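You operate a simulated robot arm through the tools that you are given. There is no shell and no other tool. Be economical: measure what you need, move in short steps, check, and stop when the job is done.

You run a simulated robot arm. Do the job below in one go: nothing can be reset, and whatever is moved stays where it is left.

Task
Stand the white battery beside the hinges box. It goes on the side that lies toward x +0.0, y -1.0 (a direction in the base frame), with about 3 cm between them.

The check looks at the end state, three seconds after you hand in, the way a careful person would. Anything else that was tipped, shoved, dropped, spilled or broken makes it a failure.

Robot
A 7-joint arm with a two-finger parallel gripper, fixed in place. Base frame: the origin is at the foot of the arm, x ahead of it, y to its left, z up; the work surface is at about z = 0.92. Units: m, degrees, N and s.
With the tool pointing down near the work surface it reaches from about 0.24 to 0.68 m from the base axis. Its first joint turns from -66.0 to 66.0 degrees. Payload 2.4 kg.
The TCP is the grasp point between the finger pads, 0.03 m short of the fingertips. In the tool frame z runs along the fingers and y along their closing line. Largest opening 0.094 m; finger width 0.028, thickness 0.01; the body of the gripper, 0.05 by 0.096 m, starts 0.055 m behind the TCP.
Orientation is that of the tool frame in the base frame, as a unit quaternion [w, x, y, z]. With the fingers straight down and closing along the base's y, the tool's x points along the base's -x, its y along +y and its z along -z.

Tools
- The arm moves only by the tool apply_moves. Its argument "series" is one flat list of numbers, 7 for each row, row after row: the finger opening in m, from 0 to 0.094, then the shift along the tool's x, y, z in m, then the turn, a rotation vector about the tool's x, y, z in rad. In form: [jaw, x, y, z, wx, wy, wz, jaw, x, y, z, wx, wy, wz, ...]. A call has 1 to 12 rows; each row shifts and turns the commanded pose from where the row before left it, along the tool's axes as they then stand. Rows are played at 5 a second. More than 0.05 m and 8.6 degrees between two rows, or a gripper value outside its range, and nothing of the call is played. A pose out of reach is approached as far as the arm can. The call stops where the force on the tool passes 40 N (or 10 N more than at its start, if that is more) or the arm is blocked; 0.2 s more then pass. Each finger travels about 0.153 m/s and halts on what it meets, pressing with about 26 N; the grip force reading is that of the motor and also rises with nothing between the fingers. The clock runs only during rows and for 0.2 s after the last one: add rows that do not move to give the fingers time. The reply holds the time, the measured pose of the TCP, the force on the tool along the base axes, the opening and the grip force, in the units named above and with some noise.
- Cameras (640 x 400 px; columns grow to the right, rows downward): "scene" is fixed at [0.0223, 0.457, 1.4509]; the picture's right is [-0.89, -0.45, 0.00], its down [-0.23, 0.46, -0.86] and it looks along [0.39, -0.77, -0.51] (base axes); focal length 356 px, centre (320, 200). "wrist" rides on the gripper at [-0.037, 0, -0.058] in the tool frame; the picture's right is [0.00, -1.00, 0.00], its down [0.97, 0.00, -0.24] and it looks along [0.24, 0.00, 0.97] (tool axes); focal length 218 px, centre (320, 200). There is no depth. A picture from a camera that has moved, and an enlarged one, comes with that camera's place and axes in the base frame and with its lens.
- get_image(camera): a new picture of that camera. No time passes.
- inspect(camera, box): a new picture of the part [left, top, right, bottom] of that camera's present view, enlarged. No time passes.
- hand_in(): hands the job in; it is judged then, once.

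Go step by step. Nothing tells you positions but the pictures and the camera data: compare them with the known pose of the tool, close in by small moves and look again before you grip or let go. The budget is 90 turns and 38 pictures, counting those below and the enlarged ones. Unless the task says otherwise, let go and move clear before handing in, and close with one line.

The tools are called after ">>>" as name(argument=value, ...) on one line, values as JSON. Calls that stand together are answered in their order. apply_moves: Moves the arm, as the interface text tells. Its arguments: {"type":"object","properties":{"series":{"type":"array"}},"required":["series"]} The other tools are called the same way: get_image (camera) takes a picture; inspect (camera, box) takes an enlarged picture of a part of a camera's view; hand_in () hands the job in.

At the start:

```text
time_s: 0.0
eef_pos: [0.3017, -0.2352, 1.1605]
orientation: [0.0, 0.0, 1.0, 0.0]
ft_force: [-0.5, 0.3, -0.8]
gripper_width: 0.0942
gripper_force: 0.0
```

scene: 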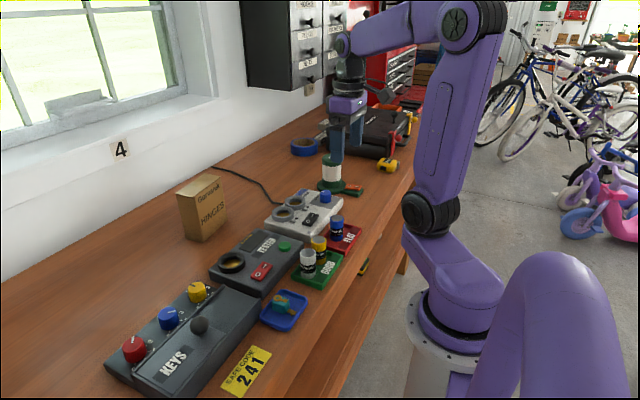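
wrist: 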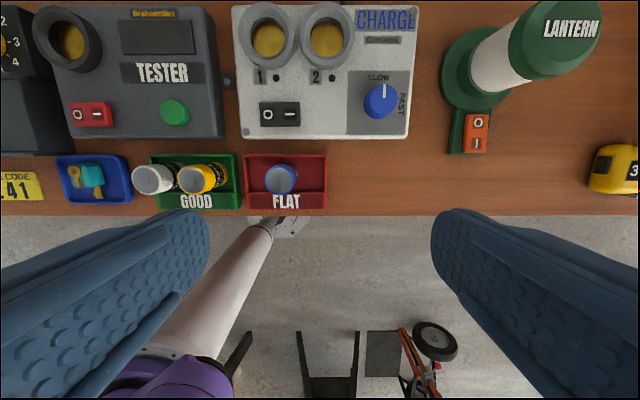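

I see the white battery standing in the green GOOD tray beside a yellow one, and the hinges box near the wall. I'll enlarge both areas to measure them.

>>> inspect(camera="scene", box=[160, 160, 380, 300])

>>> inspect(camera="wrist", box=[40, 130, 340, 230])

```text
2.86 times, centred on (270, 230) of scene
camera zoom: at [0.0223, 0.457, 1.4509], right [-0.89, -0.45, 0.0], down [-0.23, 0.46, -0.86], along [0.39, -0.77, -0.51], focal length 1016 px, centre (463, 114)
```

zoom: 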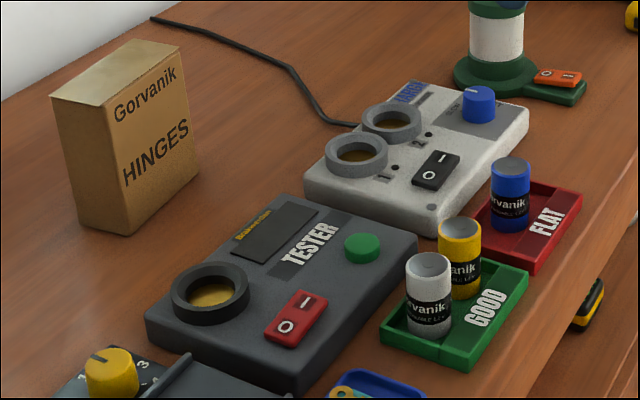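

```text
2.13 times, centred on (190, 180) of wrist
camera zoom: at [0.3386, -0.2337, 1.2172], right [0.0, -1.0, 0.0], down [-0.97, 0.0, 0.24], along [-0.24, 0.0, -0.97], focal length 466 px, centre (597, 243)
```

zoom: 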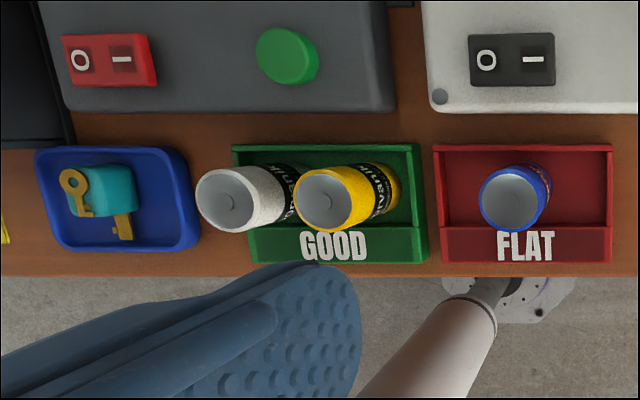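

The box footprint comes out at about x 0.592–0.645, y −0.127 to −0.032. The white battery is at about (0.302, −0.043), with its top near z 0.98 and a diameter of about 34 mm. I'll move above it and turn the tool 90° so the fingers close along x, clear of the yellow battery.

>>> apply_moves(series=[0.094, 0, 0.048, 0, 0, 0, 0, 0.094, 0, 0.048, 0, 0, 0, 0, 0.094, 0, 0.048, 0, 0, 0, 0, 0.094, 0, 0.048, 0, 0, 0, 0, 0.094, 0, 0, 0, 0, 0, 0.1428, 0.094, 0, 0, 0, 0, 0, 0.1428, 0.094, 0, 0, 0, 0, 0, 0.1428, 0.094, 0, 0, 0, 0, 0, 0.1428, 0.094, 0, 0, 0, 0, 0, 0.1428, 0.094, 0, 0, 0, 0, 0, 0.1428, 0.094, 0, 0, 0, 0, 0, 0.1428, 0.094, 0, 0, 0, 0, 0, 0.1428])

>>> apply_moves(series=[0.07, 0, 0, 0, 0, 0, 0.1428, 0.07, 0, 0, 0, 0, 0, 0.1428, 0.07, 0, 0, 0, 0, 0, 0.1428, 0.07, 0, 0, 0.04, 0, 0, 0, 0.07, 0, 0, 0.04, 0, 0, 0, 0.07, 0, 0, 0, 0, 0, 0, 0.07, 0, 0, 0, 0, 0, 0])

>>> get_image(camera="wrist")

>>> get_image(camera="scene")

```text
time_s: 2.6
eef_pos: [0.3023, -0.0424, 1.1598]
orientation: [0.0, 0.542, 0.841, 0.001]
ft_force: [0.4, 0.1, -0.7]
gripper_width: 0.0938
gripper_force: 0.1
```

```text
time_s: 4.2
eef_pos: [0.3036, -0.0445, 1.079]
orientation: [0.0, 0.707, 0.707, -0.001]
ft_force: [-1.0, 0.6, -0.9]
gripper_width: 0.0701
gripper_force: 0.1
```

```text
33 pictures are left
camera wrist: at [0.3029, -0.0803, 1.1355], right [-1.0, 0.0, 0.0], down [0.0, 0.97, 0.24], along [0.0, 0.24, -0.97], focal length 218 px, centre (320, 200)
```

wrist: 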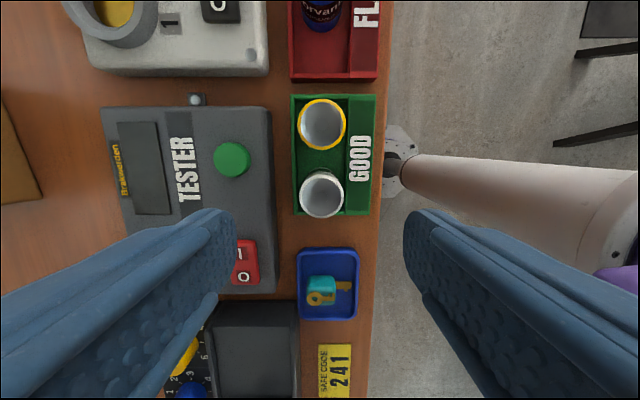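

```text
32 pictures are left
```

scene: 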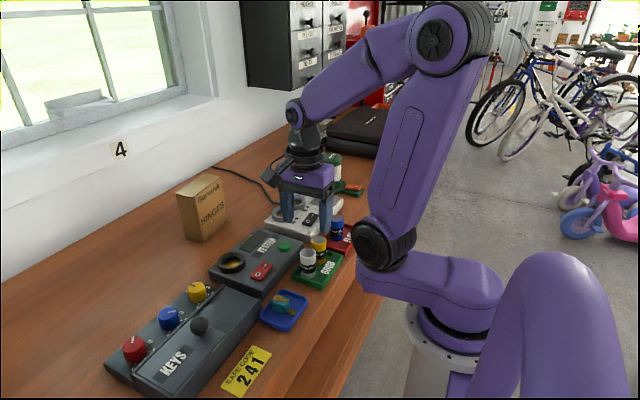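

The fingers are lined up with the white battery. I'll narrow the opening to 5 cm and descend to just above its top, then check.

>>> apply_moves(series=[0.052, -0.001, -0.001, 0.0, 0, 0, 0, 0.052, 0, 0, 0.03, 0, 0, 0, 0.052, 0, 0, 0.03, 0, 0, 0, 0.052, 0, 0, 0, 0, 0, 0])

>>> get_image(camera="wrist")

>>> inspect(camera="scene", box=[240, 180, 380, 300])

```text
time_s: 5.2
eef_pos: [0.2994, -0.0432, 1.0187]
orientation: [0.001, 0.708, 0.706, 0.0]
ft_force: [0.5, 0.3, -0.3]
gripper_width: 0.0521
gripper_force: 0.0
```

```text
31 pictures are left
camera wrist: at [0.2994, -0.0795, 1.0765], right [-1.0, 0.0, 0.0], down [0.0, 0.97, 0.24], along [0.0, 0.24, -0.97], focal length 218 px, centre (320, 200)
```

wrist: 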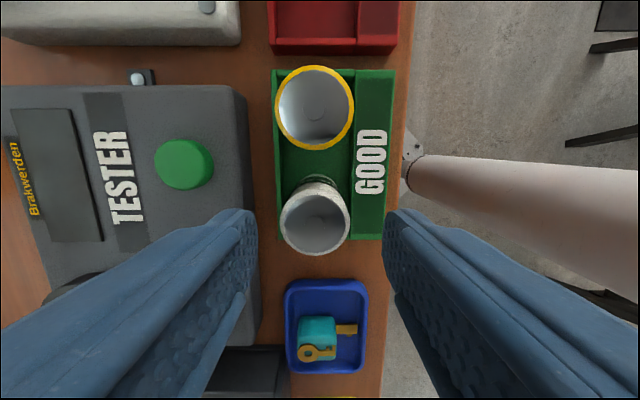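

```text
3.33 times, centred on (310, 240) of scene
camera zoom: at [0.0223, 0.457, 1.4509], right [-0.89, -0.45, 0.0], down [-0.23, 0.46, -0.86], along [0.39, -0.77, -0.51], focal length 1185 px, centre (353, 67)
```

zoom: 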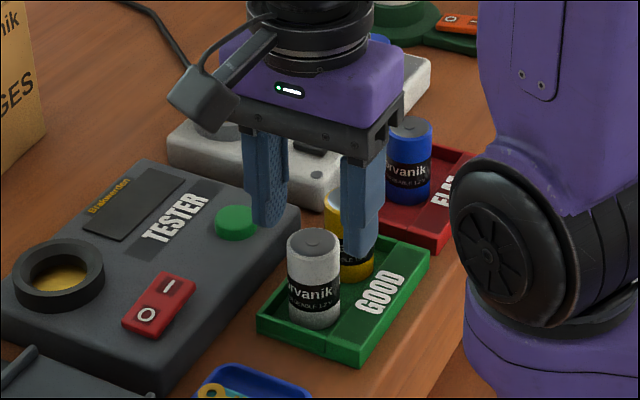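

The battery sits about 1 mm toward +x and 2 mm toward −y of the tool. I'll correct that, narrow to 4.2 cm to clear the tester and tray walls, and descend to z ≈ 0.970.

>>> apply_moves(series=[0.042, -0.002, 0.001, 0, 0, 0, 0, 0.042, 0, 0, 0, 0, 0, 0, 0.042, 0, 0, 0.02, 0, 0, 0, 0.042, 0, 0, 0.015, 0, 0, 0, 0.042, 0, 0, 0.014, 0, 0, 0, 0.042, 0, 0, 0, 0, 0, 0])

>>> get_image(camera="wrist")

>>> inspect(camera="scene", box=[240, 180, 380, 300])

```text
time_s: 6.6
eef_pos: [0.2996, -0.0461, 0.9709]
orientation: [0.0, 0.707, 0.707, 0.0]
ft_force: [-0.7, 0.7, -0.5]
gripper_width: 0.0418
gripper_force: 0.0
```

```text
29 pictures are left
camera wrist: at [0.3, -0.0817, 1.0274], right [-1.0, 0.0, 0.0], down [0.0, 0.97, 0.24], along [0.0, 0.24, -0.97], focal length 218 px, centre (320, 200)
```

wrist: 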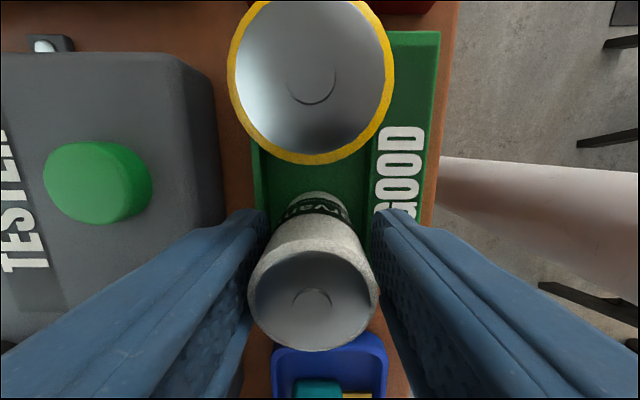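

```text
3.33 times, centred on (310, 240) of scene
camera zoom: at [0.0223, 0.457, 1.4509], right [-0.89, -0.45, 0.0], down [-0.23, 0.46, -0.86], along [0.39, -0.77, -0.51], focal length 1185 px, centre (353, 67)
```

zoom: 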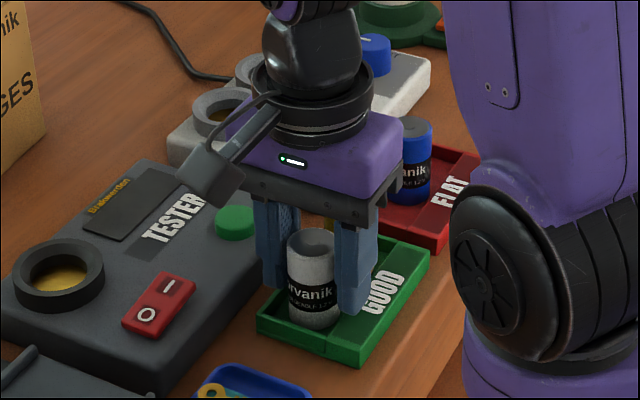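

The fingers straddle the battery with a slight offset of about 1.5 mm in x. I'll correct that and close.

>>> apply_moves(series=[0.042, 0, 0.0016, 0, 0, 0, 0, 0.042, 0, 0, 0, 0, 0, 0, 0.036, 0, 0, 0, 0, 0, 0, 0.03, 0, 0, 0, 0, 0, 0, 0.02, 0, 0, 0, 0, 0, 0, 0.02, 0, 0, 0, 0, 0, 0])

>>> get_image(camera="wrist")

```text
time_s: 8.0
eef_pos: [0.3025, -0.0443, 0.9713]
orientation: [0.0, 0.707, 0.707, 0.001]
ft_force: [-0.8, -0.4, 0.7]
gripper_width: 0.0325
gripper_force: 26.5
```

```text
27 pictures are left
camera wrist: at [0.3019, -0.0811, 1.0284], right [-1.0, 0.0, 0.0], down [0.0, 0.97, 0.24], along [0.0, 0.24, -0.97], focal length 218 px, centre (320, 200)
```

wrist: 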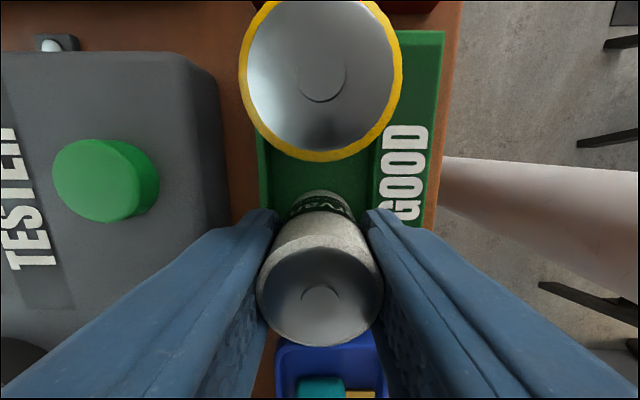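

The battery is gripped at a 32.5 mm width. I'll lift it straight up.

>>> apply_moves(series=[0.02, 0, 0, -0.02, 0, 0, 0, 0.02, 0, 0, -0.03, 0, 0, 0, 0.02, 0, 0, -0.04, 0, 0, 0, 0.02, 0, 0, -0.04, 0, 0, 0, 0.02, 0, 0, -0.04, 0, 0, 0, 0.02, 0, 0, 0, 0, 0, 0])

>>> get_image(camera="scene")

```text
time_s: 9.4
eef_pos: [0.3019, -0.0484, 1.142]
orientation: [0.0, 0.707, 0.707, -0.001]
ft_force: [-0.1, -0.4, -1.7]
gripper_width: 0.0321
gripper_force: 25.6
```

```text
26 pictures are left
```

scene: 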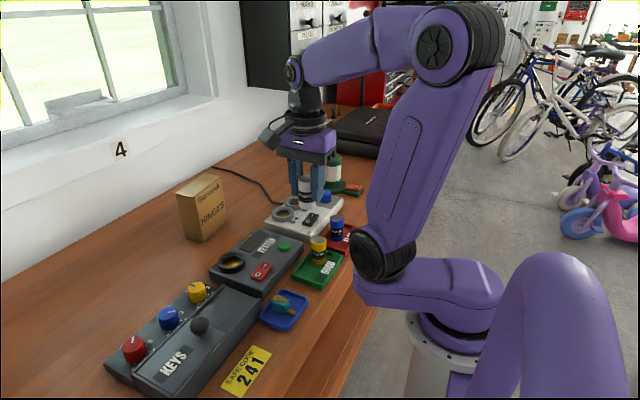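

The battery is held cleanly. I'll carry it toward −y first, then out to x ≈ 0.617.

>>> apply_moves(series=[0.02, -0.042, 0, 0, 0, 0, 0, 0.02, -0.042, 0, 0, 0, 0, 0, 0.02, -0.043, 0, 0, 0, 0, 0, 0.02, 0, 0.045, 0, 0, 0, 0, 0.02, 0, 0.045, 0, 0, 0, 0, 0.02, 0, 0.045, 0, 0, 0, 0, 0.02, 0, 0.045, 0, 0, 0, 0, 0.02, 0, 0.045, 0, 0, 0, 0, 0.02, 0, 0.045, 0, 0, 0, 0, 0.02, 0, 0.045, 0, 0, 0, 0, 0.02, 0, 0, 0, 0, 0, 0])

>>> get_image(camera="scene")

>>> get_image(camera="wrist")

```text
time_s: 11.8
eef_pos: [0.6173, -0.1729, 1.1397]
orientation: [-0.001, 0.707, 0.707, 0.0]
ft_force: [0.6, -0.1, -2.3]
gripper_width: 0.0322
gripper_force: 25.9
```

```text
25 pictures are left
```

scene: 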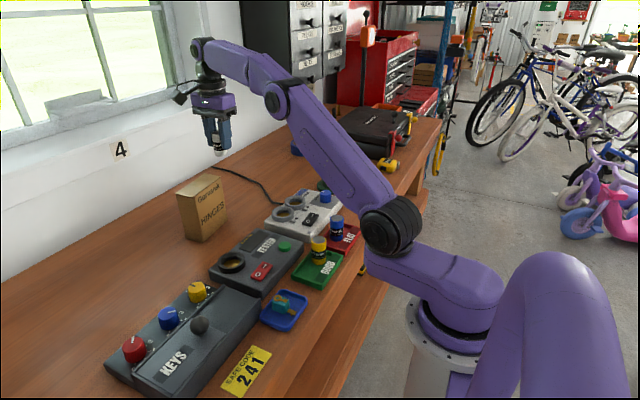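

```text
24 pictures are left
camera wrist: at [0.6173, -0.2087, 1.1971], right [-1.0, 0.0, 0.0], down [0.0, 0.97, 0.24], along [0.0, 0.24, -0.97], focal length 218 px, centre (320, 200)
```

wrist: 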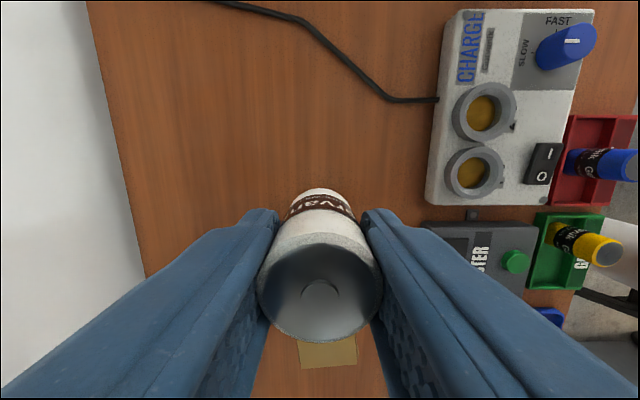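

The battery is held above the target area. The wrist view suggests the box may be about 1 cm off my scene estimate, so I'll pass over the box at this safe height to see its −y edge directly.

>>> apply_moves(series=[0.02, 0, 0, -0.02, 0, 0, 0, 0.02, 0.04, 0, 0, 0, 0, 0, 0.02, 0.04, 0, 0, 0, 0, 0, 0.02, 0, 0, 0, 0, 0, 0])

>>> get_image(camera="wrist")

>>> inspect(camera="scene", box=[160, 160, 260, 250])

```text
time_s: 12.8
eef_pos: [0.6175, -0.0933, 1.1636]
orientation: [0.0, 0.707, 0.708, 0.0]
ft_force: [-0.3, -0.5, -1.3]
gripper_width: 0.0322
gripper_force: 25.8
```

```text
23 pictures are left
camera wrist: at [0.6175, -0.1293, 1.2202], right [-1.0, 0.0, 0.0], down [0.0, 0.97, 0.24], along [0.0, 0.24, -0.97], focal length 218 px, centre (320, 200)
```

wrist: 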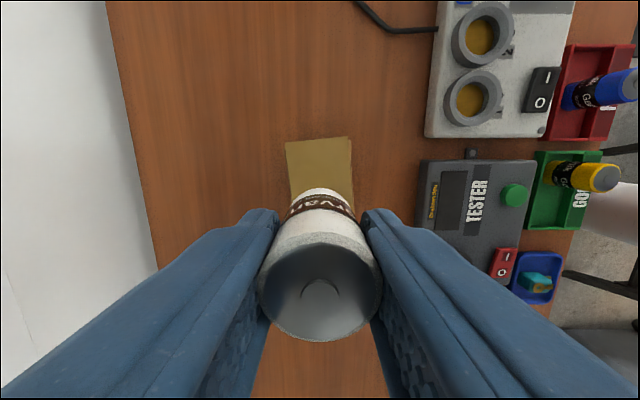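

```text
4.44 times, centred on (210, 205) of scene
camera zoom: at [0.0223, 0.457, 1.4509], right [-0.89, -0.45, 0.0], down [-0.23, 0.46, -0.86], along [0.39, -0.77, -0.51], focal length 1580 px, centre (809, 178)
```

zoom: 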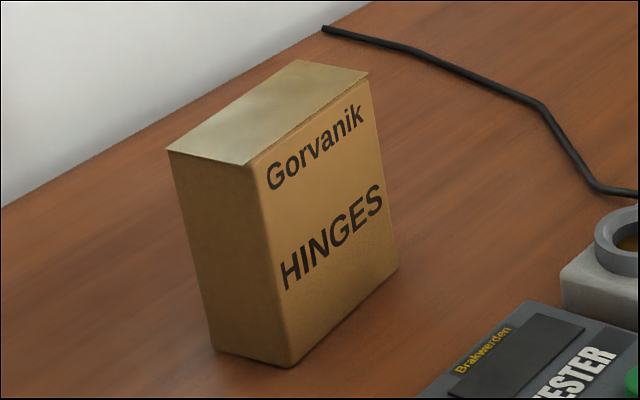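

From above and from the scene, the box is yawed about 4° and its −y face is centred near (0.620, −0.134). That puts the battery target at about (0.621, −0.180). I'll go back out, descend to about 1 cm above the table and look.

>>> apply_moves(series=[0.02, -0.043, 0.002, 0, 0, 0, 0, 0.02, -0.044, 0.002, 0, 0, 0, 0, 0.02, 0, 0, 0, 0, 0, 0, 0.02, 0, 0, 0.045, 0, 0, 0, 0.02, 0, 0, 0.045, 0, 0, 0, 0.02, 0, 0, 0.04, 0, 0, 0, 0.02, 0, 0, 0.03, 0, 0, 0, 0.02, 0, 0, 0.02, 0, 0, 0, 0.02, 0, 0, 0, 0, 0, 0])

>>> inspect(camera="scene", box=[160, 110, 280, 250])

>>> get_image(camera="wrist")

```text
time_s: 14.8
eef_pos: [0.6196, -0.1793, 0.9818]
orientation: [0.0, 0.707, 0.707, 0.0]
ft_force: [-0.1, 0.1, -1.1]
gripper_width: 0.0321
gripper_force: 26.0
out of reach, approached as far as the arm can: row 2
```

```text
2.86 times, centred on (220, 180) of scene
camera zoom: at [0.0223, 0.457, 1.4509], right [-0.89, -0.45, 0.0], down [-0.23, 0.46, -0.86], along [0.39, -0.77, -0.51], focal length 1016 px, centre (606, 257)
```

zoom: 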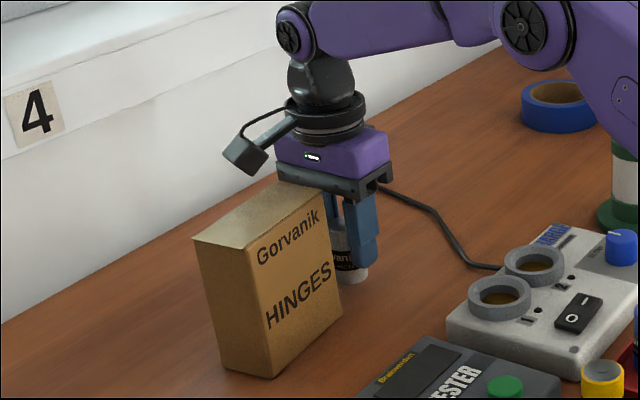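

```text
20 pictures are left
camera wrist: at [0.6183, -0.2152, 1.0377], right [-1.0, 0.0, 0.0], down [0.0, 0.97, 0.24], along [0.0, 0.24, -0.97], focal length 218 px, centre (320, 200)
```

wrist: 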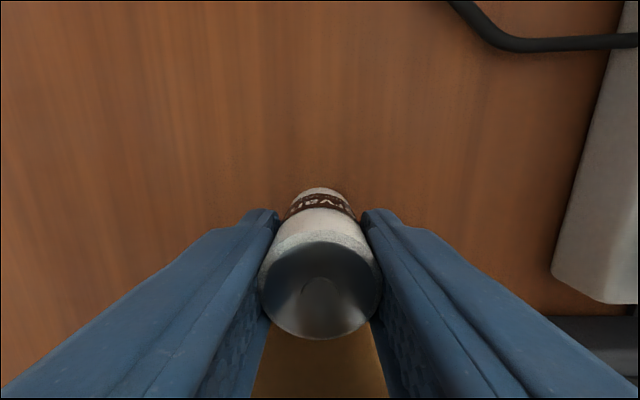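

The box is untouched and the clearance looks right. I'll lower the last centimetre in small steps while watching the force.

>>> apply_moves(series=[0.02, 0, 0, 0.006, 0, 0, 0, 0.02, 0, 0, 0.003, 0, 0, 0, 0.02, 0, 0, 0, 0, 0, 0, 0.02, 0, 0, 0, 0, 0, 0])

>>> apply_moves(series=[0.02, 0, 0, 0.002, 0, 0, 0, 0.02, 0, 0, 0, 0, 0, 0])

>>> inspect(camera="scene", box=[180, 160, 260, 240])

```text
time_s: 15.8
eef_pos: [0.6184, -0.1782, 0.9719]
orientation: [0.0, 0.707, 0.707, 0.0]
ft_force: [-0.3, -0.1, -2.0]
gripper_width: 0.0322
gripper_force: 25.8
```

```text
time_s: 16.4
eef_pos: [0.618, -0.1788, 0.9694]
orientation: [0.001, 0.707, 0.707, 0.001]
ft_force: [-2.0, 0.5, 6.7]
gripper_width: 0.0321
gripper_force: 25.6
```

```text
5.00 times, centred on (220, 200) of scene
camera zoom: at [0.0221, 0.4571, 1.4509], right [-0.89, -0.45, 0.0], down [-0.23, 0.46, -0.86], along [0.39, -0.77, -0.51], focal length 1778 px, centre (820, 200)
```

zoom: 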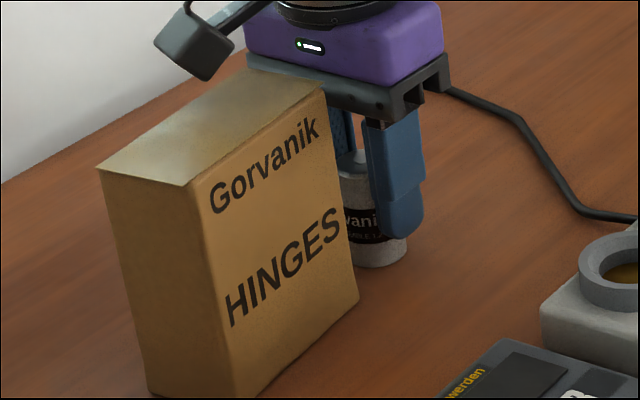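

A 6.7 N upward force shows the battery has touched the table, and it stands upright with a gap that looks right. I'll open gently and rise straight up.

>>> apply_moves(series=[0.036, 0, 0, 0, 0, 0, 0, 0.042, 0, 0, 0, 0, 0, 0, 0.055, 0, 0, 0, 0, 0, 0, 0.055, 0, 0, 0, 0, 0, 0, 0.055, 0, 0, -0.02, 0, 0, 0, 0.055, 0, 0, -0.03, 0, 0, 0, 0.055, 0, 0, -0.04, 0, 0, 0, 0.055, 0, 0, -0.04, 0, 0, 0, 0.055, 0, 0, -0.04, 0, 0, 0, 0.055, 0, 0, 0, 0, 0, 0])

>>> get_image(camera="wrist")

>>> inspect(camera="scene", box=[180, 160, 260, 240])

```text
time_s: 18.6
eef_pos: [0.6178, -0.1761, 1.1399]
orientation: [0.0, 0.707, 0.707, 0.0]
ft_force: [0.1, 0.1, -0.6]
gripper_width: 0.0552
gripper_force: 0.1
```

```text
18 pictures are left
camera wrist: at [0.6173, -0.212, 1.1962], right [-1.0, 0.0, 0.0], down [0.0, 0.97, 0.24], along [0.0, 0.24, -0.97], focal length 218 px, centre (320, 200)
```

wrist: 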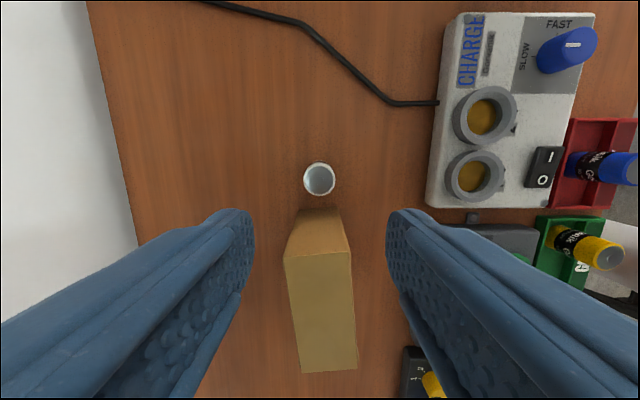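

```text
5.00 times, centred on (220, 200) of scene
camera zoom: at [0.0223, 0.457, 1.4509], right [-0.89, -0.45, 0.0], down [-0.23, 0.46, -0.86], along [0.39, -0.77, -0.51], focal length 1778 px, centre (820, 200)
```

zoom: 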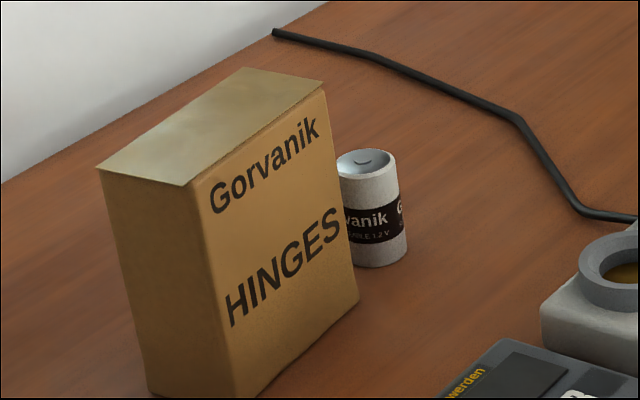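

The battery stands upright, centred on the box's −y face with a gap of about 3 cm. The box, the trays and everything else are undisturbed, and the arm is clear.

>>> hand_in()

```text
The job is handed in.
```

The white battery is standing upright beside the hinges box on its −y side, with a gap of about 3.2 cm as measured from the wrist camera; the arm has let go and moved clear.
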